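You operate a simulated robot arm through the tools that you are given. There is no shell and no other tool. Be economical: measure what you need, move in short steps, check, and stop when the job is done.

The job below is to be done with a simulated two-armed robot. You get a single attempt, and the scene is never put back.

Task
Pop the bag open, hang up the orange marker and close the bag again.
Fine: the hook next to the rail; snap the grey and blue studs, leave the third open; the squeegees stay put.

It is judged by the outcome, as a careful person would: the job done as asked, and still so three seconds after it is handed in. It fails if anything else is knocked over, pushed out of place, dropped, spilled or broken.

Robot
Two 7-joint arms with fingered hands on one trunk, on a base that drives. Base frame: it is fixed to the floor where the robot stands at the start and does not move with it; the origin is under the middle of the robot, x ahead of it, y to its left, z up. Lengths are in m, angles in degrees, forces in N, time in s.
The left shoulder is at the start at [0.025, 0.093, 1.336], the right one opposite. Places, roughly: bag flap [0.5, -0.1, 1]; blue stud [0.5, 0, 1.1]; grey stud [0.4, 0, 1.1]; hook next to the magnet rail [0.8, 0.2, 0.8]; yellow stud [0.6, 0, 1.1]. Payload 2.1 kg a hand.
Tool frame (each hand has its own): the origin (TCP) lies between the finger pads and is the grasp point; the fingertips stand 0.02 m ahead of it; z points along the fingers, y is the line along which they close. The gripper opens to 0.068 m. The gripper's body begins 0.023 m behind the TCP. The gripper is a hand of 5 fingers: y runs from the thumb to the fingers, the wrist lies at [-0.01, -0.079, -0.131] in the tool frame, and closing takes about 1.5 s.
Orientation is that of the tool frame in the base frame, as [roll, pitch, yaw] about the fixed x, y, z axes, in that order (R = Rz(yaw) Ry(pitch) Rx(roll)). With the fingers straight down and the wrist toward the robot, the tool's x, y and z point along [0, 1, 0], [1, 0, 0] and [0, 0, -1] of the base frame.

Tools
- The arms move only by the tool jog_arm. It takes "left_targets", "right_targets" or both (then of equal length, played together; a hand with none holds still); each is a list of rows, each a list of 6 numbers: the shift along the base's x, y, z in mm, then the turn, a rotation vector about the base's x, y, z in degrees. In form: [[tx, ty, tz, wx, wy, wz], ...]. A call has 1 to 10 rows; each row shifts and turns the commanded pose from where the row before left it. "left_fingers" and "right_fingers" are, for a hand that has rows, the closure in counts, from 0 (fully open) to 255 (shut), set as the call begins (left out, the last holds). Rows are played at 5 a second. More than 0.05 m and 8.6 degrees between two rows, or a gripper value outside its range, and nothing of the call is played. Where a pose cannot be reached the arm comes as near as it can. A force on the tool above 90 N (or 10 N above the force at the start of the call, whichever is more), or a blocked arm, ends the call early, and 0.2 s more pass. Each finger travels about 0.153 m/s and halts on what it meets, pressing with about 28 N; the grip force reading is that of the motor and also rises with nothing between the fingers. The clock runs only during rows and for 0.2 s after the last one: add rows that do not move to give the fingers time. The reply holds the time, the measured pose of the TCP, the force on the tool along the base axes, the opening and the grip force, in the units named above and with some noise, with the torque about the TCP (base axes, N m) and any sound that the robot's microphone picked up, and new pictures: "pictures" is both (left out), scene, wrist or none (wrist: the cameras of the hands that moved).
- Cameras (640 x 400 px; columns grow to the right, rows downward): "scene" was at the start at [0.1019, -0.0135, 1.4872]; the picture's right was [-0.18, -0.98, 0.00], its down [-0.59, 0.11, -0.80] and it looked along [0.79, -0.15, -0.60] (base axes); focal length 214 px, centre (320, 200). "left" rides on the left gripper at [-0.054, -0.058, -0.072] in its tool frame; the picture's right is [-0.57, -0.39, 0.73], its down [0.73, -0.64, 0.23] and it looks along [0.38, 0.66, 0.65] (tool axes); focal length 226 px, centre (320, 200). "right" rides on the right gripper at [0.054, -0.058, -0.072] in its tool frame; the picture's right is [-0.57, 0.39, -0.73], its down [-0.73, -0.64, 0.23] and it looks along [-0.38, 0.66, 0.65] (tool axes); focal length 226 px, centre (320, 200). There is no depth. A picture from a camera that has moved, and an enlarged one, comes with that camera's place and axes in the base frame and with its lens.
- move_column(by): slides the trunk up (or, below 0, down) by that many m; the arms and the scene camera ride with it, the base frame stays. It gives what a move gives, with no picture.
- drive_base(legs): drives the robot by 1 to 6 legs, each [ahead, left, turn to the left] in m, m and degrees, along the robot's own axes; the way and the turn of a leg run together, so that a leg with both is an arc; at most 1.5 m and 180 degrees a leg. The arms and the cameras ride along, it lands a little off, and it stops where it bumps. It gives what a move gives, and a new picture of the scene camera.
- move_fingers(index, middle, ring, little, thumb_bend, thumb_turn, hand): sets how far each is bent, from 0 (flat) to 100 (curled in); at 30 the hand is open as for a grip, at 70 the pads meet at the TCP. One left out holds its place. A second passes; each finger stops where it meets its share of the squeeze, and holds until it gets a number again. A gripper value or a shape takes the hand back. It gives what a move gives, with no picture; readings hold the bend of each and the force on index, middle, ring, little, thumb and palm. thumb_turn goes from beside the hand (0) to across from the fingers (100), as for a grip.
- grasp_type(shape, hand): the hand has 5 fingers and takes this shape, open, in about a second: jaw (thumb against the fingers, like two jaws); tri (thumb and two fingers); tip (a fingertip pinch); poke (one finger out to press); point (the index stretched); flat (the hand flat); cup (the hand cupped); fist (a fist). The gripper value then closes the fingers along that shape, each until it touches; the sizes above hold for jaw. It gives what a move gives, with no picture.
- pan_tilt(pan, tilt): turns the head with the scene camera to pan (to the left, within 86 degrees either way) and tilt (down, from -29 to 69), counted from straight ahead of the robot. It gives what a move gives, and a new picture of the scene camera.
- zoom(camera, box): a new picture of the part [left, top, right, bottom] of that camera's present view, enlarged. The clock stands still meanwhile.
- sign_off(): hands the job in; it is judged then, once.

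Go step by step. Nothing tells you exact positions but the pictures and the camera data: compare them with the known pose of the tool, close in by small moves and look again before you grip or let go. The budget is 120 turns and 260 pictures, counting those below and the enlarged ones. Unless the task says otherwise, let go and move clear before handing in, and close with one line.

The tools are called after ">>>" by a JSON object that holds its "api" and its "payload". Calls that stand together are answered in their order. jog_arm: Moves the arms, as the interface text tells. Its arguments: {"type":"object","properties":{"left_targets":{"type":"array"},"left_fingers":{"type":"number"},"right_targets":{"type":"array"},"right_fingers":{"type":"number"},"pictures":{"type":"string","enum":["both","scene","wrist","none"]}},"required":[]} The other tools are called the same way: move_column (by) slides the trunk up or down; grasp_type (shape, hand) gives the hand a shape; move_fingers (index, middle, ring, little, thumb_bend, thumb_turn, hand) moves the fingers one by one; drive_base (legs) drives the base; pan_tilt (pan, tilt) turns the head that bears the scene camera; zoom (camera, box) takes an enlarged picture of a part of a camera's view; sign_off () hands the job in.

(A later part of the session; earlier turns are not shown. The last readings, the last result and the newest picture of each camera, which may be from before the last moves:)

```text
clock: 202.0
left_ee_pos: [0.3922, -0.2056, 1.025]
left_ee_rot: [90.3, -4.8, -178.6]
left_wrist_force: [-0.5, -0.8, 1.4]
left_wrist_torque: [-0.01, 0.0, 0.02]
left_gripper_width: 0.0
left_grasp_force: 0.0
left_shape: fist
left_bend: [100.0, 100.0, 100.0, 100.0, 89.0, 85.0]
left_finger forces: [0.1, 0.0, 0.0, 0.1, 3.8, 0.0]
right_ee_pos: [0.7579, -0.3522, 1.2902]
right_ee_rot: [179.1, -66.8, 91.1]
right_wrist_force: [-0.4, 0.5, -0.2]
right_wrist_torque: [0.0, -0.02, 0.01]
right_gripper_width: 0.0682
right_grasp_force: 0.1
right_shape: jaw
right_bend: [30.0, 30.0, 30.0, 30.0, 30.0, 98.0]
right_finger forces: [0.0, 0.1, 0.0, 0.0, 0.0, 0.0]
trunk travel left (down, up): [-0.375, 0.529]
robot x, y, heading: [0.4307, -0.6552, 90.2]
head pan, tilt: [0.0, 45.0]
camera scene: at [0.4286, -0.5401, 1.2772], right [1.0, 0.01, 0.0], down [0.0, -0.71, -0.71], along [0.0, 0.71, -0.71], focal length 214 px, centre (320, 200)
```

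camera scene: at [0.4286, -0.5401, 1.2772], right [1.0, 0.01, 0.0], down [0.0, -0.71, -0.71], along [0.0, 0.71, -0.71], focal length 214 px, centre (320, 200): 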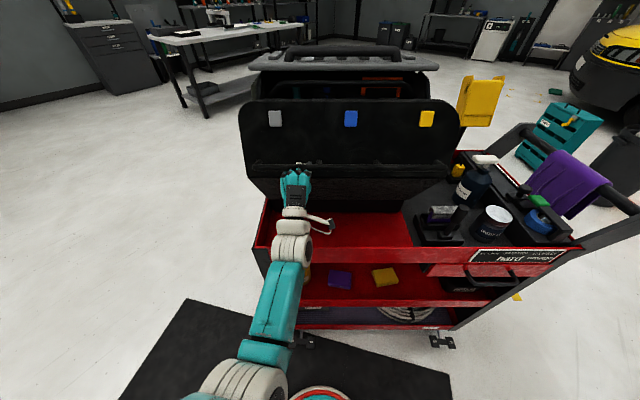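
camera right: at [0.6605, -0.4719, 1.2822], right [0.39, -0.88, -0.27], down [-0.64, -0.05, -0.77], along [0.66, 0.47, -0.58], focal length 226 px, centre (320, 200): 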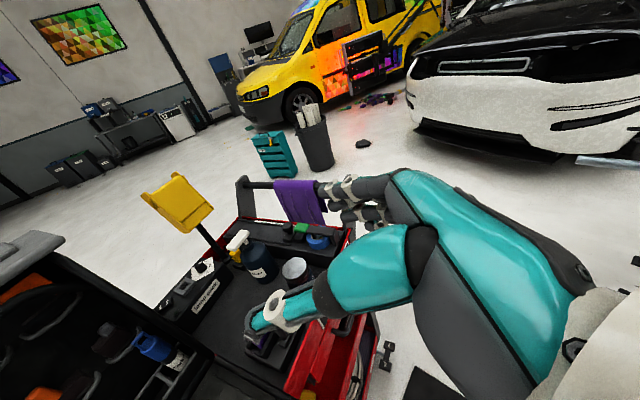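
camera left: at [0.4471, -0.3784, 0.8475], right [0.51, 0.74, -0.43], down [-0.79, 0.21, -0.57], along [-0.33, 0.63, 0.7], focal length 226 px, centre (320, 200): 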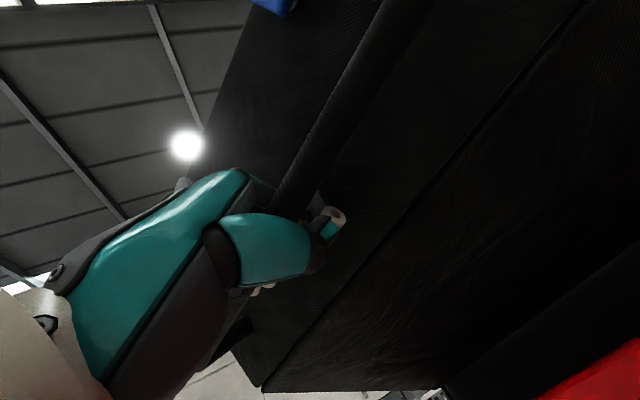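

The panel is nearly upright. I will keep pushing gently forward.

>>> {"api": "move_column", "payload": {"by": 0.02}}

>>> {"api": "drive_base", "payload": {"legs": [[0.05, 0, 0]]}}

>>> {"api": "zoom", "payload": {"camera": "scene", "box": [210, 60, 490, 235]}}

```text
clock: 202.6
left_ee_pos: [0.3937, -0.2046, 1.0437]
left_ee_rot: [90.3, -4.9, -178.4]
left_wrist_force: [0.2, -1.8, 1.2]
left_wrist_torque: [0.01, -0.02, 0.0]
left_gripper_width: 0.0
left_grasp_force: 0.1
left_shape: fist
left_bend: [100.0, 100.0, 100.0, 100.0, 88.0, 85.0]
left_finger forces: [0.0, 0.1, 0.1, 0.0, 2.7, 0.0]
right_ee_pos: [0.7565, -0.3527, 1.3086]
right_ee_rot: [178.8, -66.8, 91.3]
right_wrist_force: [-0.5, 0.1, -0.1]
right_wrist_torque: [0.0, 0.02, 0.0]
right_gripper_width: 0.0681
right_grasp_force: 0.1
right_shape: jaw
right_bend: [30.0, 30.0, 30.0, 30.0, 30.0, 98.0]
right_finger forces: [0.0, 0.0, 0.0, 0.1, 0.1, 0.0]
trunk travel left (down, up): [-0.395, 0.509]
robot x, y, heading: [0.43, -0.6558, 90.5]
head pan, tilt: [0.0, 45.0]
```

```text
clock: 203.6
left_ee_pos: [0.3952, -0.1451, 1.0386]
left_ee_rot: [91.1, -5.1, -178.8]
left_wrist_force: [0.3, 0.6, 0.5]
left_wrist_torque: [-0.01, -0.01, -0.01]
left_gripper_width: 0.0634
left_grasp_force: 0.0
left_shape: fist
left_bend: [100.0, 100.0, 100.0, 100.0, 87.0, 85.0]
left_finger forces: [0.0, 0.0, 0.0, 0.0, 0.0, 0.1]
right_ee_pos: [0.7574, -0.2927, 1.3061]
right_ee_rot: [179.1, -66.2, 91.0]
right_wrist_force: [-0.1, 0.3, 0.9]
right_wrist_torque: [-0.01, -0.02, -0.03]
right_gripper_width: 0.0677
right_grasp_force: 0.0
right_shape: jaw
right_bend: [30.0, 30.0, 30.0, 30.0, 30.0, 98.0]
right_finger forces: [0.0, 0.0, 0.0, 0.0, 0.0, 0.0]
trunk travel left (down, up): [-0.395, 0.509]
robot x, y, heading: [0.433, -0.5981, 90.2]
head pan, tilt: [0.0, 45.0]
camera scene: at [0.4291, -0.4822, 1.2964], right [1.0, 0.0, 0.0], down [0.0, -0.71, -0.7], along [0.0, 0.7, -0.71], focal length 214 px, centre (320, 200)
```

scene: 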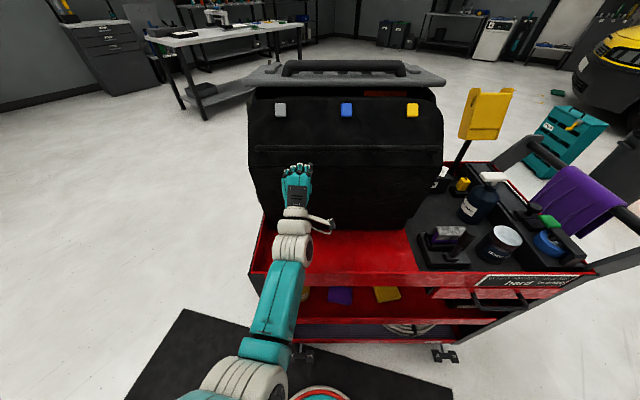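

```text
2.29 times, centred on (350, 148) of scene
camera zoom: at [0.4291, -0.4822, 1.2964], right [1.0, 0.0, 0.0], down [0.0, -0.71, -0.7], along [0.0, 0.7, -0.71], focal length 490 px, centre (251, 320)
```

zoom: 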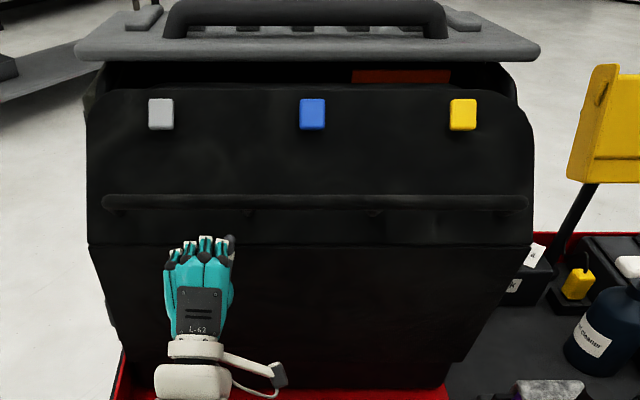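

The panel has swung shut and stays there unsnapped, with all three studs open. I will back off and set the left hand to a poking finger, aimed along the flap normal, to press the grey and blue studs.

>>> {"api": "drive_base", "payload": {"legs": [[-0.09, 0, 0]]}}

>>> {"api": "move_column", "payload": {"by": 0.2}}

>>> {"api": "grasp_type", "payload": {"hand": "left", "shape": "poke"}}

>>> {"api": "jog_arm", "payload": {"left_targets": [[0, -5, 0, -8, 0, 0], [0, -5, 0, -8, 0, 0], [0, -5, 0, -8, -2, 0], [0, -5, 0, -8, -2, 0], [0, 0, 0, -8, 0, 0], [0, 0, 0, 0, 0, -1], [0, 0, 0, 0, 0, 0]]}}

```text
clock: 204.7
left_ee_pos: [0.3967, -0.2425, 1.0399]
left_ee_rot: [90.8, -5.1, -178.5]
left_wrist_force: [0.3, 0.7, -0.1]
left_wrist_torque: [0.01, 0.02, -0.02]
left_gripper_width: 0.0634
left_grasp_force: 0.1
left_shape: fist
left_bend: [100.0, 100.0, 100.0, 100.0, 87.0, 85.0]
left_finger forces: [0.0, 0.1, 0.0, 0.0, 0.0, 0.0]
right_ee_pos: [0.7589, -0.3878, 1.3057]
right_ee_rot: [178.9, -66.6, 91.2]
right_wrist_force: [0.7, 0.4, -0.1]
right_wrist_torque: [-0.01, -0.02, 0.04]
right_gripper_width: 0.0679
right_grasp_force: 0.1
right_shape: jaw
right_bend: [30.0, 30.0, 30.0, 30.0, 30.0, 98.0]
right_finger forces: [0.0, 0.1, 0.0, 0.1, 0.1, 0.0]
trunk travel left (down, up): [-0.395, 0.509]
robot x, y, heading: [0.4292, -0.6885, 90.1]
head pan, tilt: [0.0, 45.0]
camera scene: at [0.431, -0.5941, 1.2971], right [1.0, 0.01, 0.0], down [0.0, -0.7, -0.72], along [0.0, 0.72, -0.7], focal length 214 px, centre (320, 200)
```

scene: 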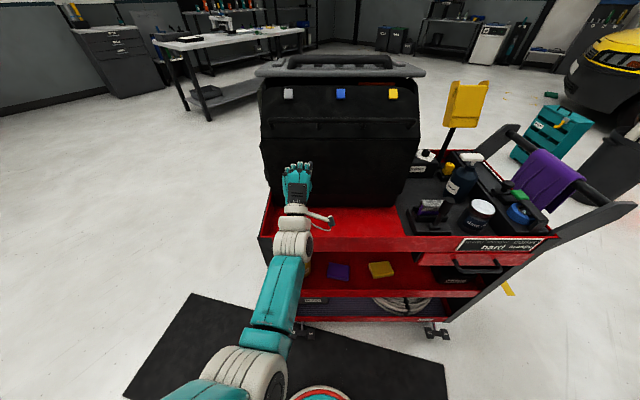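

```text
clock: 206.8
left_ee_pos: [0.3953, -0.2321, 1.2366]
left_ee_rot: [91.5, -5.2, -178.7]
left_wrist_force: [0.4, -0.1, -0.3]
left_wrist_torque: [0.01, 0.04, 0.0]
left_gripper_width: 0.0634
left_grasp_force: 0.1
left_shape: fist
left_bend: [100.0, 100.0, 100.0, 100.0, 87.0, 85.0]
left_finger forces: [0.0, 0.0, 0.0, 0.1, 0.0, 0.0]
right_ee_pos: [0.7585, -0.3729, 1.4991]
right_ee_rot: [178.7, -65.9, 91.3]
right_wrist_force: [0.1, -0.3, 0.2]
right_wrist_torque: [0.03, 0.01, -0.01]
right_gripper_width: 0.068
right_grasp_force: 0.1
right_shape: jaw
right_bend: [30.0, 30.0, 30.0, 30.0, 30.0, 98.0]
right_finger forces: [0.0, 0.0, 0.0, 0.0, 0.0, 0.0]
trunk travel left (down, up): [-0.595, 0.309]
robot x, y, heading: [0.4362, -0.6878, 90.3]
head pan, tilt: [0.0, 45.0]
```

```text
clock: 207.7
left_ee_pos: [0.3961, -0.2335, 1.2371]
left_ee_rot: [91.5, -5.2, -178.8]
left_wrist_force: [0.0, -0.6, 0.5]
left_wrist_torque: [0.03, -0.02, 0.02]
left_gripper_width: 0.0
left_grasp_force: 0.0
left_shape: poke
left_bend: [70.0, 70.0, 99.0, 99.0, 100.0, 90.0]
left_finger forces: [0.0, 0.1, 0.1, 0.1, 0.0, 0.0]
right_ee_pos: [0.759, -0.3739, 1.4992]
right_ee_rot: [178.8, -65.9, 91.2]
right_wrist_force: [0.5, 0.3, -0.7]
right_wrist_torque: [-0.03, 0.02, 0.01]
right_gripper_width: 0.0681
right_grasp_force: 0.0
right_shape: jaw
right_bend: [30.0, 30.0, 30.0, 30.0, 30.0, 98.0]
right_finger forces: [0.0, 0.0, 0.1, 0.0, 0.0, 0.0]
trunk travel left (down, up): [-0.595, 0.309]
robot x, y, heading: [0.433, -0.6886, 90.4]
head pan, tilt: [0.0, 45.0]
```

```text
clock: 209.3
left_ee_pos: [0.3833, -0.2492, 1.2346]
left_ee_rot: [131.1, -3.2, 178.8]
left_wrist_force: [0.0, 0.0, 0.0]
left_wrist_torque: [0.03, 0.02, 0.02]
left_gripper_width: 0.0
left_grasp_force: 0.1
left_shape: poke
left_bend: [70.0, 70.0, 99.0, 99.0, 100.0, 90.0]
left_finger forces: [0.1, 0.0, 0.0, 0.0, 0.1, 0.0]
right_ee_pos: [0.7586, -0.3741, 1.4994]
right_ee_rot: [178.7, -65.8, 91.3]
right_wrist_force: [-0.7, -0.7, 0.3]
right_wrist_torque: [0.03, 0.01, 0.02]
right_gripper_width: 0.0677
right_grasp_force: 0.2
right_shape: jaw
right_bend: [30.0, 30.0, 30.0, 30.0, 30.0, 98.0]
right_finger forces: [0.0, 0.0, 0.0, 0.0, 0.1, 0.1]
trunk travel left (down, up): [-0.595, 0.309]
robot x, y, heading: [0.4293, -0.6917, 90.2]
head pan, tilt: [0.0, 45.0]
camera scene: at [0.4313, -0.6128, 1.4977], right [1.0, 0.01, 0.0], down [0.0, -0.7, -0.72], along [0.0, 0.72, -0.7], focal length 214 px, centre (320, 200)
camera left: at [0.4367, -0.3429, 1.2358], right [0.53, 0.28, -0.8], down [-0.77, -0.23, -0.59], along [-0.35, 0.93, 0.1], focal length 226 px, centre (320, 200)
```

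scene: 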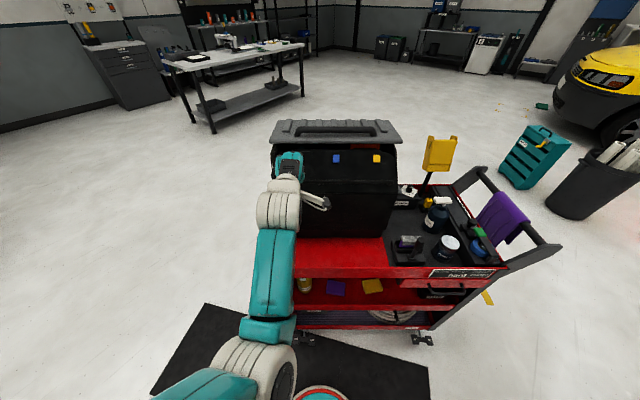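
left: 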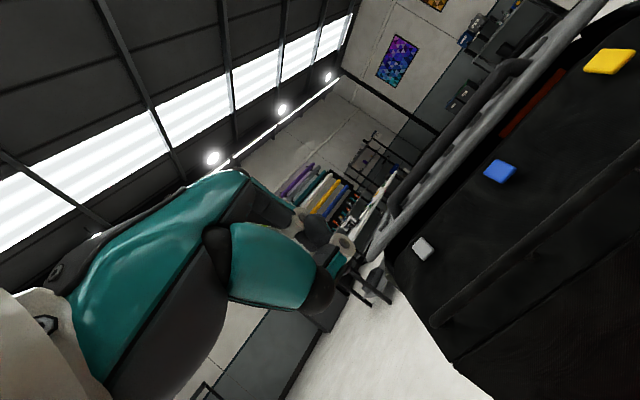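

>>> {"api": "zoom", "payload": {"camera": "left", "box": [220, 150, 460, 330]}}

>>> {"api": "zoom", "payload": {"camera": "scene", "box": [255, 110, 415, 220]}}

```text
2.22 times, centred on (340, 240) of left
camera zoom: at [0.4367, -0.3429, 1.2358], right [0.53, 0.28, -0.8], down [-0.77, -0.23, -0.59], along [-0.35, 0.93, 0.1], focal length 502 px, centre (276, 111)
```

zoom: 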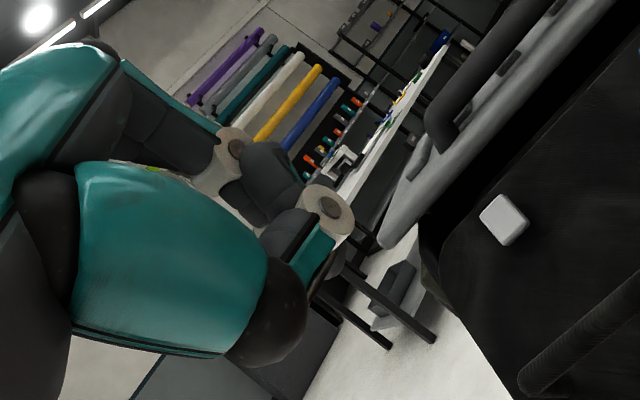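

```text
3.64 times, centred on (335, 165) of scene
camera zoom: at [0.4313, -0.6128, 1.4977], right [1.0, 0.01, 0.0], down [0.0, -0.7, -0.72], along [0.0, 0.72, -0.7], focal length 780 px, centre (266, 327)
```

zoom: 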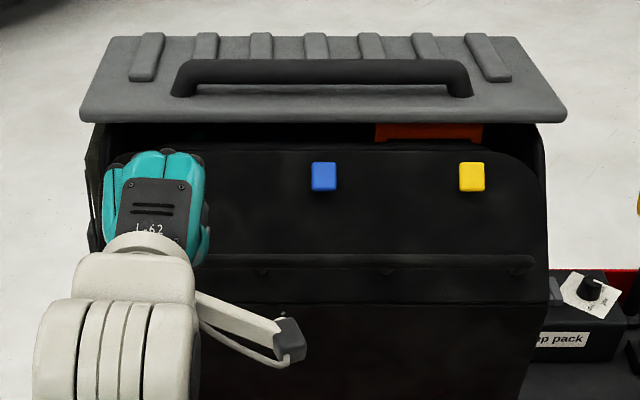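

The grey stud measures at about [0.352, -0.035, 1.116]. I will drive forward 0.11 m and bring the poking hand just in front of it.

>>> {"api": "drive_base", "payload": {"legs": [[0.11, 0, 0]]}}

```text
clock: 210.5
left_ee_pos: [0.3825, -0.1265, 1.2525]
left_ee_rot: [128.6, -3.7, 179.3]
left_wrist_force: [0.2, -0.1, 0.2]
left_wrist_torque: [0.01, 0.0, 0.0]
left_gripper_width: 0.0
left_grasp_force: 0.0
left_shape: poke
left_bend: [70.0, 70.0, 99.0, 99.0, 100.0, 90.0]
left_finger forces: [0.0, 0.1, 0.0, 0.1, 0.0, 0.0]
right_ee_pos: [0.7596, -0.256, 1.4986]
right_ee_rot: [179.6, -65.9, 90.6]
right_wrist_force: [-0.3, 0.4, 0.1]
right_wrist_torque: [-0.03, 0.0, 0.0]
right_gripper_width: 0.068
right_grasp_force: 0.2
right_shape: jaw
right_bend: [30.0, 30.0, 30.0, 30.0, 30.0, 98.0]
right_finger forces: [0.0, 0.0, 0.0, 0.1, 0.1, 0.0]
trunk travel left (down, up): [-0.595, 0.309]
robot x, y, heading: [0.4328, -0.5766, 90.5]
head pan, tilt: [0.0, 45.0]
camera scene: at [0.4328, -0.4775, 1.4978], right [1.0, 0.01, 0.0], down [0.0, -0.71, -0.71], along [-0.01, 0.71, -0.71], focal length 214 px, centre (320, 200)
```

scene: 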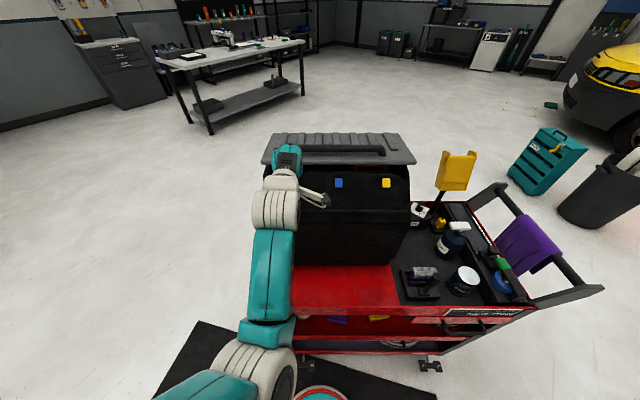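

>>> {"api": "jog_arm", "payload": {"left_targets": [[-5, 0, -30, 0, 0, 0], [-6, 10, -30, 0, 0, 0], [-6, 18, -25, 0, 0, 0], [0, 0, 0, 0, 0, 0]]}}

>>> {"api": "zoom", "payload": {"camera": "left", "box": [220, 120, 460, 300]}}

>>> {"api": "zoom", "payload": {"camera": "scene", "box": [250, 130, 350, 210]}}

```text
clock: 211.5
left_ee_pos: [0.3629, -0.1004, 1.1649]
left_ee_rot: [128.4, -3.5, 179.3]
left_wrist_force: [0.5, -0.3, 0.5]
left_wrist_torque: [-0.01, -0.01, -0.03]
left_gripper_width: 0.0003
left_grasp_force: 0.0
left_shape: poke
left_bend: [70.0, 70.0, 99.0, 99.0, 100.0, 90.0]
left_finger forces: [0.0, 0.0, 0.0, 0.1, 0.0, 0.0]
right_ee_pos: [0.7566, -0.256, 1.4982]
right_ee_rot: [179.3, -65.9, 91.0]
right_wrist_force: [0.3, 0.3, 0.0]
right_wrist_torque: [0.0, 0.02, -0.03]
right_gripper_width: 0.068
right_grasp_force: 0.0
right_shape: jaw
right_bend: [30.0, 30.0, 30.0, 30.0, 30.0, 98.0]
right_finger forces: [0.0, 0.1, 0.1, 0.1, 0.0, 0.0]
trunk travel left (down, up): [-0.595, 0.309]
robot x, y, heading: [0.4288, -0.5774, 90.3]
head pan, tilt: [0.0, 45.0]
camera scene: at [0.4294, -0.4797, 1.498], right [1.0, 0.01, 0.0], down [0.01, -0.71, -0.71], along [-0.01, 0.71, -0.71], focal length 214 px, centre (320, 200)
camera left: at [0.4167, -0.1932, 1.1616], right [0.52, 0.32, -0.79], down [-0.77, -0.21, -0.6], along [-0.36, 0.92, 0.14], focal length 226 px, centre (320, 200)
```

scene: 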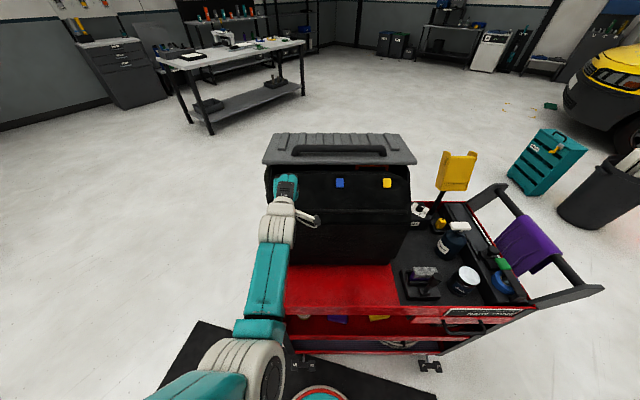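
left: 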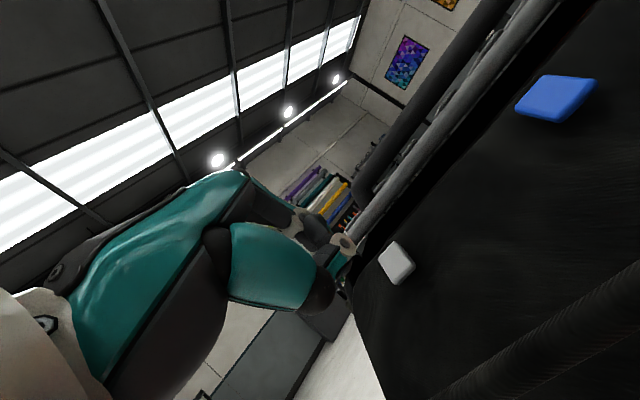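

```text
2.22 times, centred on (340, 210) of left
camera zoom: at [0.4167, -0.1932, 1.1616], right [0.52, 0.32, -0.79], down [-0.77, -0.21, -0.6], along [-0.36, 0.92, 0.14], focal length 502 px, centre (276, 178)
```

zoom: 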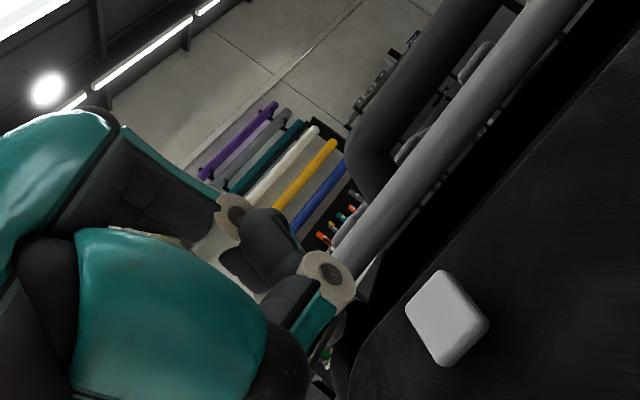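

```text
5.00 times, centred on (300, 170) of scene
camera zoom: at [0.4294, -0.4797, 1.498], right [1.0, 0.01, 0.0], down [0.01, -0.71, -0.71], along [-0.01, 0.71, -0.71], focal length 1072 px, centre (420, 350)
```

zoom: 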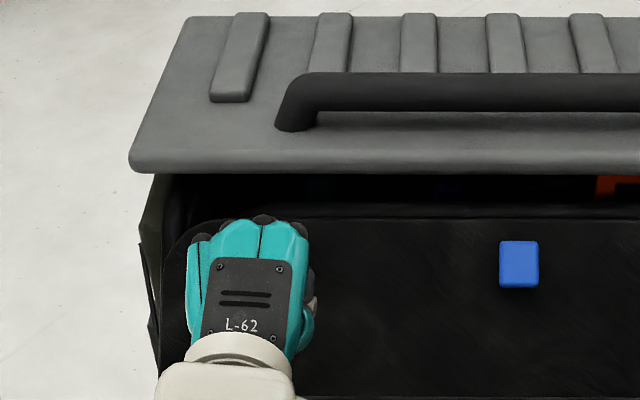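

The hand is aligned along the flap normal. I will shift 14 mm to -x so the index/middle tips face the grey stud, and advance partway.

>>> {"api": "jog_arm", "payload": {"left_targets": [[-7, 8, -6, 0, 0, 0], [-7, 8, -6, 0, 0, 0], [0, 8, -6, 0, 0, 0], [0, 8, -6, 0, 0, 0], [0, 0, 0, 0, 0, 0]], "pictures": "none"}}

>>> {"api": "zoom", "payload": {"camera": "left", "box": [240, 140, 480, 320]}}

>>> {"api": "zoom", "payload": {"camera": "scene", "box": [250, 130, 350, 210]}}

```text
clock: 212.7
left_ee_pos: [0.3472, -0.0656, 1.143]
left_ee_rot: [128.5, -3.6, 179.5]
left_wrist_force: [0.0, -0.1, 0.4]
left_wrist_torque: [0.0, 0.03, -0.02]
left_gripper_width: 0.0001
left_grasp_force: 0.1
left_shape: poke
left_bend: [70.0, 70.0, 99.0, 99.0, 100.0, 90.0]
left_finger forces: [0.1, 0.0, 0.1, 0.1, 0.0, 0.1]
right_ee_pos: [0.7568, -0.2573, 1.4989]
right_ee_rot: [179.1, -65.8, 91.2]
right_wrist_force: [0.3, -0.8, -0.5]
right_wrist_torque: [-0.02, 0.01, 0.0]
right_gripper_width: 0.0681
right_grasp_force: 0.1
right_shape: jaw
right_bend: [30.0, 30.0, 30.0, 30.0, 30.0, 98.0]
right_finger forces: [0.1, 0.0, 0.0, 0.0, 0.0, 0.1]
trunk travel left (down, up): [-0.595, 0.309]
robot x, y, heading: [0.4337, -0.5786, 90.5]
head pan, tilt: [0.0, 45.0]
```

```text
2.22 times, centred on (360, 230) of left
camera zoom: at [0.4012, -0.1609, 1.1388], right [0.52, 0.32, -0.79], down [-0.77, -0.21, -0.6], along [-0.36, 0.92, 0.14], focal length 502 px, centre (231, 133)
```

zoom: 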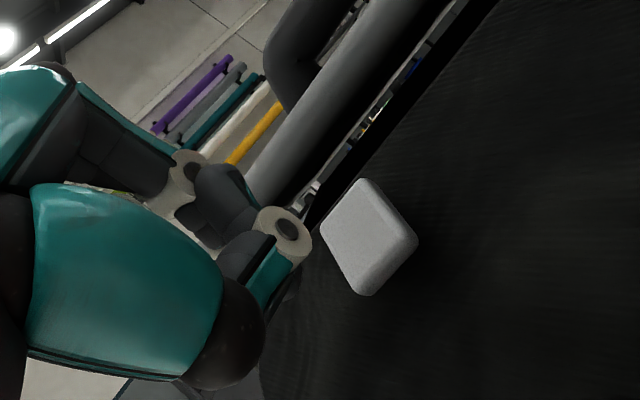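

```text
5.00 times, centred on (300, 170) of scene
camera zoom: at [0.4294, -0.4794, 1.498], right [1.0, 0.01, 0.0], down [0.01, -0.71, -0.71], along [-0.01, 0.71, -0.71], focal length 1072 px, centre (420, 350)
```

zoom: 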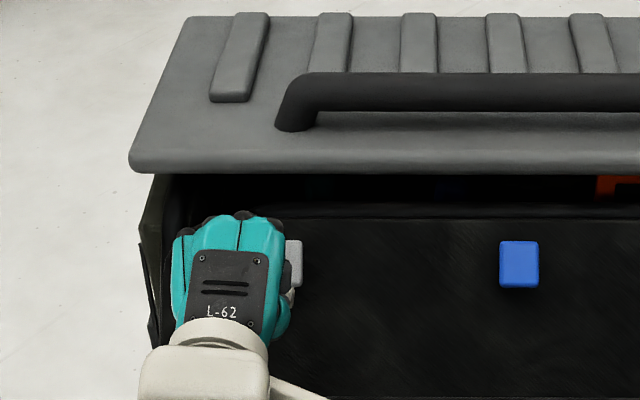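

>>> {"api": "jog_arm", "payload": {"left_targets": [[5, 6, -5, 0, 0, 0], [0, 6, -5, 0, 0, 0], [0, 4, -3, 0, 0, 0], [0, 0, 0, 0, 0, 0]], "pictures": "none"}}

>>> {"api": "zoom", "payload": {"camera": "left", "box": [240, 140, 480, 320]}}

```text
clock: 213.7
left_ee_pos: [0.3525, -0.052, 1.1289]
left_ee_rot: [128.4, -3.6, 179.4]
left_wrist_force: [-0.1, -0.1, -0.7]
left_wrist_torque: [0.03, 0.03, 0.0]
left_gripper_width: 0.0004
left_grasp_force: 0.1
left_shape: poke
left_bend: [70.0, 70.0, 99.0, 99.0, 100.0, 90.0]
left_finger forces: [0.0, 0.0, 0.0, 0.0, 0.0, 0.0]
right_ee_pos: [0.757, -0.2574, 1.4973]
right_ee_rot: [179.2, -65.9, 91.2]
right_wrist_force: [-0.1, 0.6, 0.3]
right_wrist_torque: [0.0, 0.0, 0.01]
right_gripper_width: 0.0681
right_grasp_force: 0.0
right_shape: jaw
right_bend: [30.0, 30.0, 30.0, 30.0, 30.0, 98.0]
right_finger forces: [0.0, 0.1, 0.0, 0.1, 0.0, 0.1]
trunk travel left (down, up): [-0.595, 0.309]
robot x, y, heading: [0.4299, -0.5732, 90.7]
head pan, tilt: [0.0, 45.0]
```

```text
2.22 times, centred on (360, 230) of left
camera zoom: at [0.4065, -0.145, 1.1255], right [0.52, 0.32, -0.79], down [-0.77, -0.21, -0.6], along [-0.36, 0.92, 0.14], focal length 502 px, centre (231, 133)
```

zoom: 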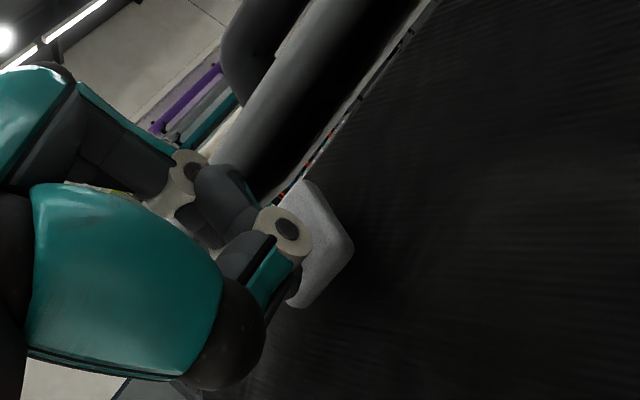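

The fingertips are in line with the grey stud with about 2 cm left. I will press in.

>>> {"api": "jog_arm", "payload": {"left_targets": [[0, 4, -3, 0, 0, 0], [0, 4, -3, 0, 0, 0], [0, 4, -3, 0, 0, 0], [0, 0, 0, 0, 0, 0]], "pictures": "none"}}

>>> {"api": "zoom", "payload": {"camera": "left", "box": [240, 140, 480, 320]}}

```text
clock: 214.7
left_ee_pos: [0.3524, -0.0442, 1.1242]
left_ee_rot: [128.4, -3.5, 179.4]
left_wrist_force: [-0.6, -4.1, 3.1]
left_wrist_torque: [0.0, 0.05, 0.01]
left_gripper_width: 0.0
left_grasp_force: 0.0
left_shape: poke
left_bend: [70.0, 70.0, 99.0, 99.0, 100.0, 89.0]
left_finger forces: [0.0, 4.3, 0.0, 0.0, 0.1, 0.0]
left hand out of reach, approached as far as the arm can: row 3
right_ee_pos: [0.756, -0.2567, 1.4988]
right_ee_rot: [179.0, -65.8, 91.3]
right_wrist_force: [1.1, -0.4, -0.4]
right_wrist_torque: [0.02, 0.02, -0.02]
right_gripper_width: 0.0677
right_grasp_force: 0.0
right_shape: jaw
right_bend: [30.0, 30.0, 30.0, 30.0, 30.0, 98.0]
right_finger forces: [0.1, 0.0, 0.0, 0.0, 0.0, 0.0]
trunk travel left (down, up): [-0.595, 0.309]
robot x, y, heading: [0.4294, -0.5778, 90.5]
head pan, tilt: [0.0, 45.0]
```

```text
2.22 times, centred on (360, 230) of left
camera zoom: at [0.4064, -0.1385, 1.1203], right [0.52, 0.32, -0.79], down [-0.77, -0.21, -0.6], along [-0.36, 0.92, 0.14], focal length 502 px, centre (231, 133)
```

zoom: 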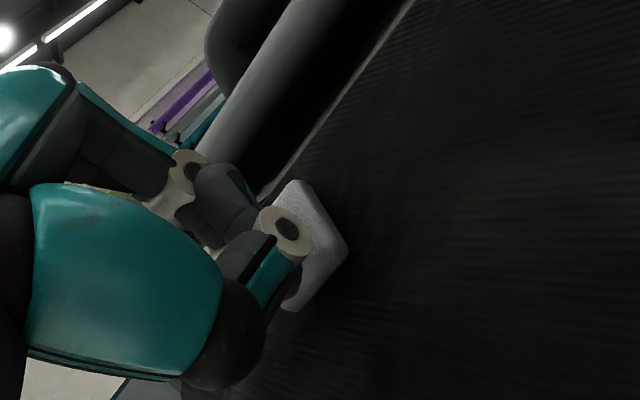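

The middle finger touches the stud (about 5 N), but the arm is at its limit. I will retreat, drive 4 cm closer and press again.

>>> {"api": "jog_arm", "payload": {"left_targets": [[0, -20, 16, 0, 0, 0], [0, -20, 16, 0, 0, 0], [0, -20, 16, 0, 0, 0]], "pictures": "none"}}

>>> {"api": "drive_base", "payload": {"legs": [[0.05, 0, 0]]}}

>>> {"api": "zoom", "payload": {"camera": "left", "box": [240, 140, 480, 320]}}

```text
clock: 215.5
left_ee_pos: [0.3535, -0.1041, 1.1721]
left_ee_rot: [128.6, -3.6, 179.2]
left_wrist_force: [-0.6, 0.1, 0.4]
left_wrist_torque: [0.01, 0.0, 0.01]
left_gripper_width: 0.0
left_grasp_force: 0.1
left_shape: poke
left_bend: [70.0, 70.0, 99.0, 99.0, 100.0, 89.0]
left_finger forces: [0.0, 0.0, 0.0, 0.1, 0.1, 0.1]
right_ee_pos: [0.7573, -0.2565, 1.4992]
right_ee_rot: [178.9, -65.8, 91.4]
right_wrist_force: [0.0, -0.3, 0.1]
right_wrist_torque: [0.0, -0.01, -0.03]
right_gripper_width: 0.0679
right_grasp_force: 0.0
right_shape: jaw
right_bend: [30.0, 30.0, 30.0, 30.0, 30.0, 98.0]
right_finger forces: [0.0, 0.0, 0.1, 0.1, 0.1, 0.1]
trunk travel left (down, up): [-0.595, 0.309]
robot x, y, heading: [0.4321, -0.578, 90.4]
head pan, tilt: [0.0, 45.0]
```

```text
clock: 216.4
left_ee_pos: [0.3532, -0.053, 1.1701]
left_ee_rot: [128.4, -3.6, 179.5]
left_wrist_force: [0.1, 0.2, 0.4]
left_wrist_torque: [0.01, -0.02, 0.02]
left_gripper_width: 0.0002
left_grasp_force: 0.0
left_shape: poke
left_bend: [70.0, 70.0, 99.0, 99.0, 100.0, 89.0]
left_finger forces: [0.1, 0.1, 0.0, 0.1, 0.1, 0.1]
right_ee_pos: [0.7562, -0.2068, 1.4978]
right_ee_rot: [179.1, -65.7, 91.2]
right_wrist_force: [0.6, 0.6, -0.2]
right_wrist_torque: [-0.03, -0.03, 0.0]
right_gripper_width: 0.0678
right_grasp_force: 0.0
right_shape: jaw
right_bend: [30.0, 30.0, 30.0, 30.0, 30.0, 98.0]
right_finger forces: [0.1, 0.0, 0.0, 0.0, 0.0, 0.0]
trunk travel left (down, up): [-0.595, 0.309]
robot x, y, heading: [0.4283, -0.5309, 90.4]
head pan, tilt: [0.0, 45.0]
camera scene: at [0.4289, -0.4284, 1.4979], right [1.0, 0.01, 0.0], down [0.01, -0.71, -0.71], along [-0.01, 0.71, -0.71], focal length 214 px, centre (320, 200)
```

scene: 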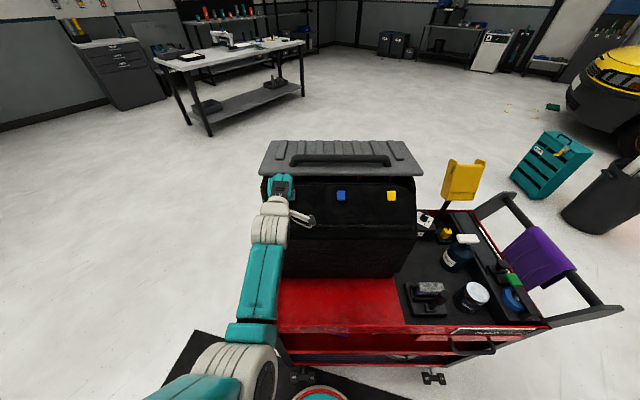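

```text
2.22 times, centred on (360, 230) of left
camera zoom: at [0.4063, -0.1467, 1.1669], right [0.52, 0.32, -0.79], down [-0.77, -0.21, -0.6], along [-0.36, 0.92, 0.14], focal length 502 px, centre (231, 133)
```

zoom: 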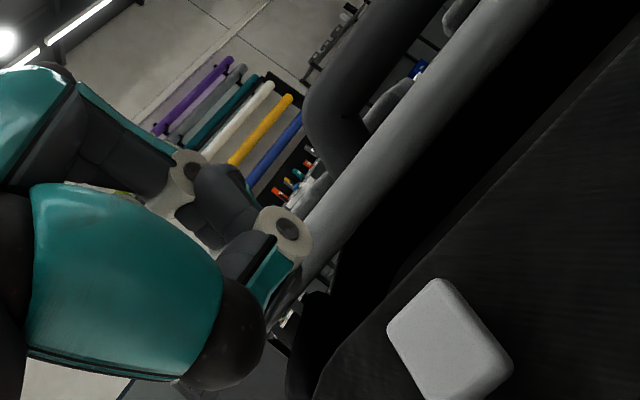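

>>> {"api": "jog_arm", "payload": {"left_targets": [[0, -12, -29, 0, 0, 0], [0, 8, -7, 0, 0, 0], [0, 8, -6, 0, 0, 0], [0, 4, -3, 0, 0, 0], [0, 4, -3, 0, 0, 0], [0, 4, -3, 0, 0, 0], [0, 0, 0, 0, 0, 0]], "pictures": "wrist"}}

```text
clock: 218.0
left_ee_pos: [0.3526, -0.0426, 1.1228]
left_ee_rot: [128.0, -3.6, 179.4]
left_wrist_force: [0.7, -14.8, 26.4]
left_wrist_torque: [0.12, 0.13, 0.1]
left_gripper_width: 0.0
left_grasp_force: 0.0
left_shape: poke
left_bend: [70.0, 70.0, 99.0, 99.0, 100.0, 89.0]
left_finger forces: [0.1, 29.8, 0.0, 0.0, 0.1, 0.0]
right_ee_pos: [0.7564, -0.2136, 1.4995]
right_ee_rot: [179.0, -66.2, 91.4]
right_wrist_force: [0.0, -0.5, 0.5]
right_wrist_torque: [0.0, 0.0, 0.0]
right_gripper_width: 0.068
right_grasp_force: 0.0
right_shape: jaw
right_bend: [30.0, 30.0, 30.0, 30.0, 30.0, 98.0]
right_finger forces: [0.0, 0.0, 0.0, 0.0, 0.0, 0.0]
trunk travel left (down, up): [-0.595, 0.309]
robot x, y, heading: [0.4306, -0.5279, 90.6]
head pan, tilt: [0.0, 45.0]
camera left: at [0.4061, -0.1359, 1.1174], right [0.52, 0.33, -0.79], down [-0.77, -0.2, -0.6], along [-0.36, 0.92, 0.15], focal length 226 px, centre (320, 200)
```

left: 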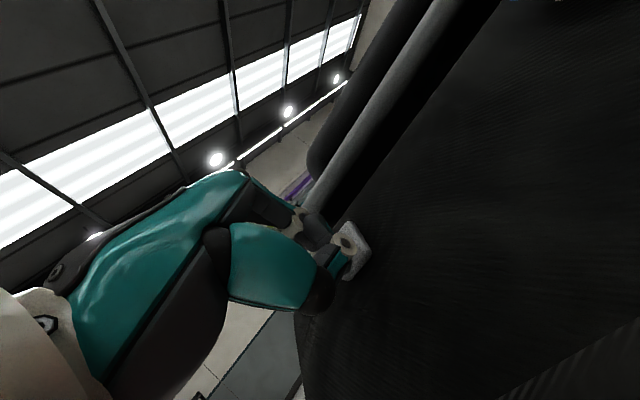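

It is pressing with 30 N without a click yet. I will push a little further along the flap normal.

>>> {"api": "jog_arm", "payload": {"left_targets": [[0, 5, -2, 0, 0, 0], [0, 5, -2, 0, 0, 0], [0, 4, -3, 0, 0, 0], [0, 0, 0, 0, 0, 0]], "pictures": "none"}}

```text
clock: 219.0
left_ee_pos: [0.3537, -0.0348, 1.1206]
left_ee_rot: [127.2, -3.7, 179.6]
left_wrist_force: [5.2, -36.1, 62.1]
left_wrist_torque: [-0.39, 0.09, 0.07]
left_gripper_width: 0.0
left_grasp_force: 0.1
left_shape: poke
left_bend: [70.0, 73.0, 99.0, 99.0, 100.0, 90.0]
left_finger forces: [32.8, 38.7, 0.0, 0.1, 0.1, 0.0]
right_ee_pos: [0.7579, -0.2208, 1.4999]
right_ee_rot: [179.2, -66.3, 91.2]
right_wrist_force: [0.7, -1.1, -0.4]
right_wrist_torque: [-0.01, -0.04, -0.02]
right_gripper_width: 0.0679
right_grasp_force: 0.0
right_shape: jaw
right_bend: [30.0, 30.0, 30.0, 30.0, 30.0, 98.0]
right_finger forces: [0.1, 0.1, 0.0, 0.0, 0.0, 0.0]
trunk travel left (down, up): [-0.595, 0.309]
robot x, y, heading: [0.4279, -0.5272, 90.4]
head pan, tilt: [0.0, 45.0]
```

No click was heard at 72 N. I will back off and look at the stud.

>>> {"api": "jog_arm", "payload": {"left_targets": [[0, -10, 8, 0, 0, 0], [0, -20, 18, 0, 0, 0], [-20, -20, 18, 0, 0, 0], [-30, -10, 10, 0, 0, 0], [-30, 0, 0, 0, 0, 0], [0, 0, 0, 0, 0, 0]], "pictures": "none"}}

>>> {"api": "zoom", "payload": {"camera": "scene", "box": [250, 150, 430, 240]}}

>>> {"api": "zoom", "payload": {"camera": "left", "box": [320, 0, 640, 320]}}

```text
clock: 220.4
left_ee_pos: [0.2733, -0.0846, 1.1647]
left_ee_rot: [128.5, -3.6, 179.4]
left_wrist_force: [-0.1, -0.1, 0.5]
left_wrist_torque: [0.03, -0.01, -0.03]
left_gripper_width: 0.0
left_grasp_force: 0.0
left_shape: poke
left_bend: [70.0, 70.0, 99.0, 99.0, 100.0, 89.0]
left_finger forces: [0.0, 0.0, 0.0, 0.0, 0.1, 0.1]
right_ee_pos: [0.7564, -0.2077, 1.4977]
right_ee_rot: [179.3, -65.9, 91.1]
right_wrist_force: [-0.2, -0.1, -0.1]
right_wrist_torque: [0.0, 0.03, 0.04]
right_gripper_width: 0.068
right_grasp_force: 0.1
right_shape: jaw
right_bend: [30.0, 30.0, 30.0, 30.0, 30.0, 98.0]
right_finger forces: [0.0, 0.0, 0.0, 0.0, 0.0, 0.0]
trunk travel left (down, up): [-0.595, 0.309]
robot x, y, heading: [0.4317, -0.5247, 90.7]
head pan, tilt: [0.0, 45.0]
```

```text
3.56 times, centred on (340, 195) of scene
camera zoom: at [0.429, -0.4299, 1.498], right [1.0, 0.01, 0.0], down [0.01, -0.71, -0.71], along [-0.01, 0.71, -0.71], focal length 763 px, centre (249, 218)
```

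zoom: 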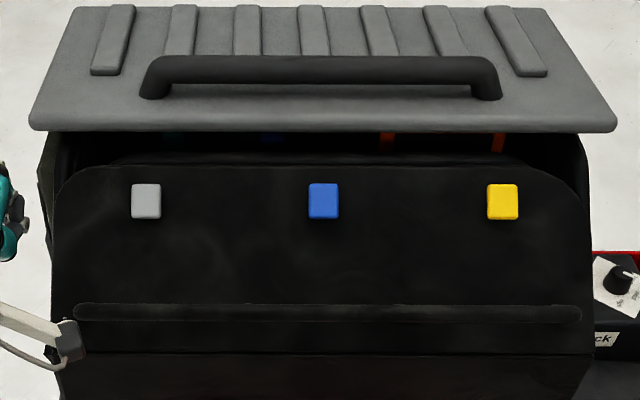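

```text
1.25 times, centred on (480, 160) of left
camera zoom: at [0.3263, -0.1778, 1.1611], right [0.52, 0.32, -0.79], down [-0.77, -0.21, -0.6], along [-0.36, 0.92, 0.14], focal length 283 px, centre (120, 250)
```

zoom: 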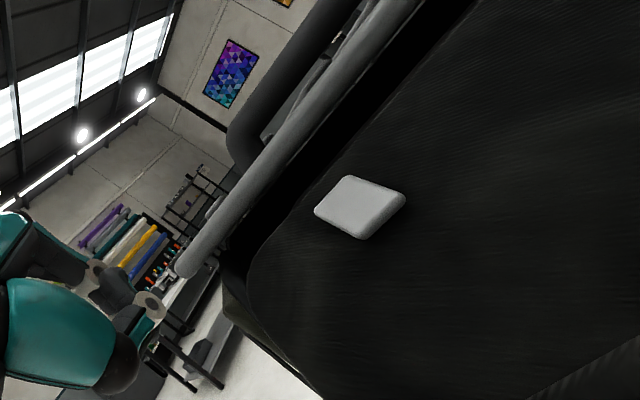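

From this height the view can't show how far the flap is shut. I will pull the left hand back and lower the trunk for a flatter view.

>>> {"api": "jog_arm", "payload": {"left_targets": [[0, -35, 20, 0, 0, 0], [0, -35, 20, 0, 0, 0], [0, -35, 20, 0, 0, 0], [0, -35, 20, 0, 0, 0]], "pictures": "none"}}

>>> {"api": "move_column", "payload": {"by": -0.24}}

>>> {"api": "zoom", "payload": {"camera": "scene", "box": [230, 60, 450, 190]}}

```text
clock: 221.4
left_ee_pos: [0.2723, -0.2066, 1.2364]
left_ee_rot: [128.6, -3.6, 179.3]
left_wrist_force: [-1.1, -0.1, -0.1]
left_wrist_torque: [-0.01, 0.0, -0.04]
left_gripper_width: 0.0
left_grasp_force: 0.1
left_shape: poke
left_bend: [70.0, 70.0, 99.0, 99.0, 100.0, 89.0]
left_finger forces: [0.1, 0.0, 0.0, 0.0, 0.1, 0.0]
left hand out of reach, approached as far as the arm can: row 4
right_ee_pos: [0.756, -0.2072, 1.4969]
right_ee_rot: [179.1, -65.8, 91.2]
right_wrist_force: [0.6, -0.4, 0.2]
right_wrist_torque: [0.0, 0.02, 0.01]
right_gripper_width: 0.0677
right_grasp_force: 0.2
right_shape: jaw
right_bend: [30.0, 30.0, 30.0, 30.0, 30.0, 98.0]
right_finger forces: [0.1, 0.0, 0.0, 0.0, 0.1, 0.0]
trunk travel left (down, up): [-0.595, 0.309]
robot x, y, heading: [0.431, -0.528, 90.6]
head pan, tilt: [0.0, 45.0]
```

```text
clock: 223.9
left_ee_pos: [0.2729, -0.1996, 0.9767]
left_ee_rot: [131.9, -3.5, 179.1]
left_wrist_force: [-0.1, -0.5, -0.7]
left_wrist_torque: [0.01, -0.02, 0.02]
left_gripper_width: 0.0003
left_grasp_force: 0.0
left_shape: poke
left_bend: [70.0, 70.0, 99.0, 99.0, 100.0, 89.0]
left_finger forces: [0.1, 0.0, 0.0, 0.0, 0.0, 0.0]
right_ee_pos: [0.7569, -0.2078, 1.2567]
right_ee_rot: [178.9, -65.9, 91.4]
right_wrist_force: [0.0, -0.4, 0.3]
right_wrist_torque: [-0.01, -0.02, -0.02]
right_gripper_width: 0.068
right_grasp_force: 0.1
right_shape: jaw
right_bend: [30.0, 30.0, 30.0, 30.0, 30.0, 98.0]
right_finger forces: [0.0, 0.0, 0.1, 0.0, 0.0, 0.1]
trunk travel left (down, up): [-0.355, 0.549]
robot x, y, heading: [0.4301, -0.5272, 90.6]
head pan, tilt: [0.0, 45.0]
```

```text
2.91 times, centred on (340, 125) of scene
camera zoom: at [0.4286, -0.4094, 1.257], right [1.0, 0.01, 0.0], down [0.01, -0.71, -0.71], along [-0.01, 0.71, -0.71], focal length 624 px, centre (262, 418)
```

zoom: 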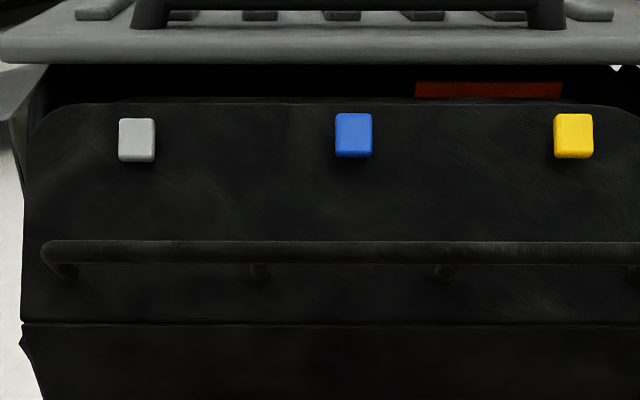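

>>> {"api": "zoom", "payload": {"camera": "scene", "box": [262, 85, 302, 125]}}

>>> {"api": "zoom", "payload": {"camera": "scene", "box": [332, 85, 372, 125]}}

>>> {"api": "zoom", "payload": {"camera": "scene", "box": [407, 85, 447, 125]}}

```text
10.00 times, centred on (282, 105) of scene
camera zoom: at [0.4286, -0.4094, 1.257], right [1.0, 0.01, 0.0], down [0.01, -0.71, -0.71], along [-0.01, 0.71, -0.71], focal length 2145 px, centre (700, 1150)
```

zoom: 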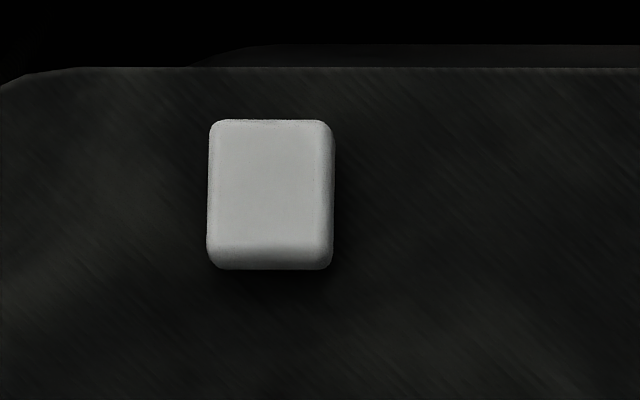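

```text
10.00 times, centred on (352, 105) of scene
camera zoom: at [0.4286, -0.4094, 1.257], right [1.0, 0.01, 0.0], down [0.01, -0.71, -0.71], along [-0.01, 0.71, -0.71], focal length 2145 px, centre (0, 1150)
```

zoom: 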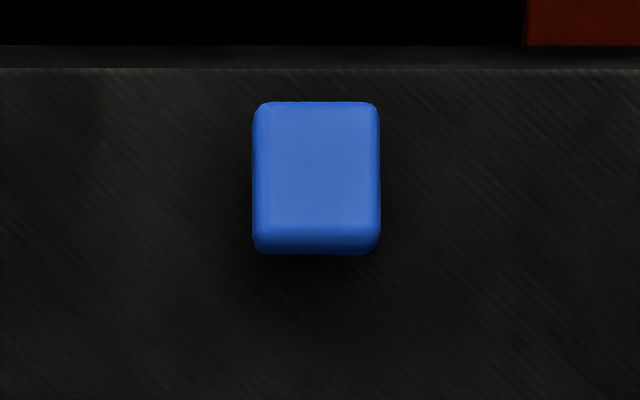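

```text
10.00 times, centred on (427, 105) of scene
camera zoom: at [0.4286, -0.4094, 1.257], right [1.0, 0.01, 0.0], down [0.01, -0.71, -0.71], along [-0.01, 0.71, -0.71], focal length 2145 px, centre (-750, 1150)
```

zoom: 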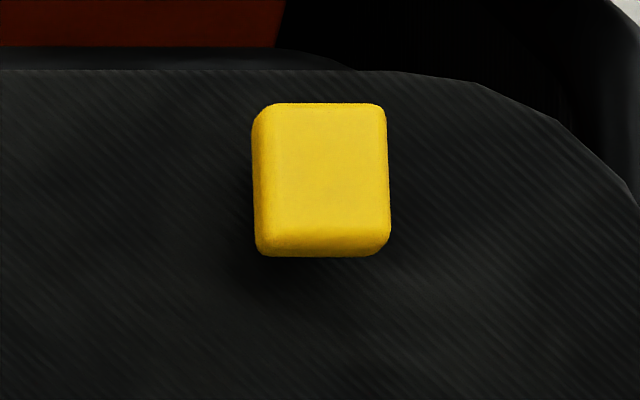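

The grey stud now sits visibly lower against the flap than blue and yellow, so it is pressed home, while the other two stand raised. I will raise the trunk again and do the blue stud the same way.

>>> {"api": "move_column", "payload": {"by": 0.24}}

>>> {"api": "jog_arm", "payload": {"left_targets": [[30, 5, -5, 0, 0, 0], [40, 10, -5, 0, 0, 0], [40, 15, -10, 0, 0, 0], [40, 15, -10, 0, 0, 0], [40, 20, -10, 0, 0, 0], [19, 25, -15, 0, 0, 0], [0, 20, -15, 0, 0, 0], [0, 0, 0, 0, 0, 0]]}}

>>> {"api": "zoom", "payload": {"camera": "left", "box": [240, 140, 480, 320]}}

```text
clock: 226.4
left_ee_pos: [0.2728, -0.1998, 1.2161]
left_ee_rot: [131.8, -3.5, 179.1]
left_wrist_force: [0.3, -0.2, -0.3]
left_wrist_torque: [0.0, -0.01, 0.0]
left_gripper_width: 0.0
left_grasp_force: 0.2
left_shape: poke
left_bend: [70.0, 70.0, 99.0, 99.0, 100.0, 89.0]
left_finger forces: [0.1, 0.0, 0.0, 0.1, 0.0, 0.1]
right_ee_pos: [0.7556, -0.2071, 1.4958]
right_ee_rot: [179.0, -65.8, 91.3]
right_wrist_force: [-0.3, 0.1, -0.1]
right_wrist_torque: [0.01, 0.0, -0.01]
right_gripper_width: 0.068
right_grasp_force: 0.2
right_shape: jaw
right_bend: [30.0, 30.0, 30.0, 30.0, 30.0, 98.0]
right_finger forces: [0.0, 0.0, 0.0, 0.0, 0.1, 0.0]
trunk travel left (down, up): [-0.595, 0.309]
robot x, y, heading: [0.4307, -0.524, 90.5]
head pan, tilt: [0.0, 45.0]
```

```text
clock: 227.3
left_ee_pos: [0.3608, -0.1709, 1.1624]
left_ee_rot: [132.7, -17.9, 177.3]
left_wrist_force: [0.8, 0.2, 0.5]
left_wrist_torque: [-0.01, 0.02, -0.03]
left_gripper_width: 0.0
left_grasp_force: 0.0
left_shape: poke
left_bend: [70.0, 70.0, 99.0, 99.0, 100.0, 89.0]
left_finger forces: [0.1, 0.0, 0.0, 0.0, 0.0, 0.0]
right_ee_pos: [0.7568, -0.2077, 1.4959]
right_ee_rot: [178.9, -65.8, 91.4]
right_wrist_force: [-0.1, 0.0, 0.4]
right_wrist_torque: [-0.03, -0.01, -0.03]
right_gripper_width: 0.068
right_grasp_force: 0.1
right_shape: jaw
right_bend: [30.0, 30.0, 30.0, 30.0, 30.0, 98.0]
right_finger forces: [0.1, 0.0, 0.0, 0.0, 0.0, 0.0]
trunk travel left (down, up): [-0.595, 0.309]
robot x, y, heading: [0.4313, -0.5256, 90.5]
head pan, tilt: [0.0, 45.0]
stopped in row 4 (left hand): the arm was blocked; the commanded pose is now the measured one
camera scene: at [0.4293, -0.4299, 1.498], right [1.0, 0.01, 0.0], down [0.01, -0.71, -0.71], along [-0.01, 0.71, -0.71], focal length 214 px, centre (320, 200)
camera left: at [0.4102, -0.2668, 1.1524], right [0.31, 0.26, -0.91], down [-0.9, -0.22, -0.37], along [-0.3, 0.94, 0.16], focal length 226 px, centre (320, 200)
```

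scene: 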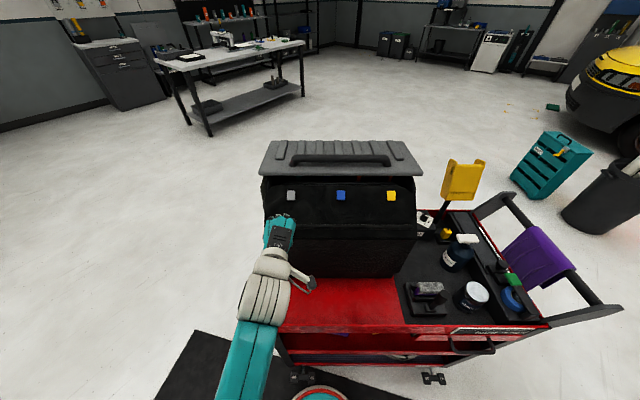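
left: 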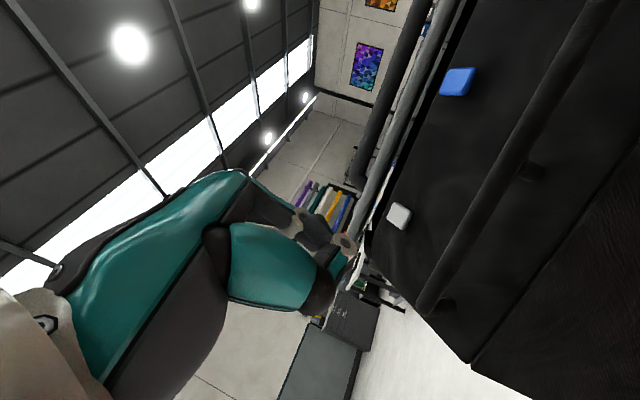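

```text
2.22 times, centred on (360, 230) of left
camera zoom: at [0.4102, -0.2668, 1.1524], right [0.31, 0.26, -0.91], down [-0.9, -0.22, -0.37], along [-0.3, 0.94, 0.16], focal length 502 px, centre (231, 133)
```

zoom: 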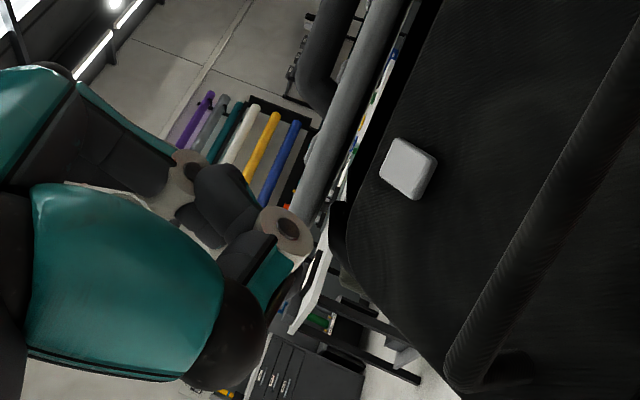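

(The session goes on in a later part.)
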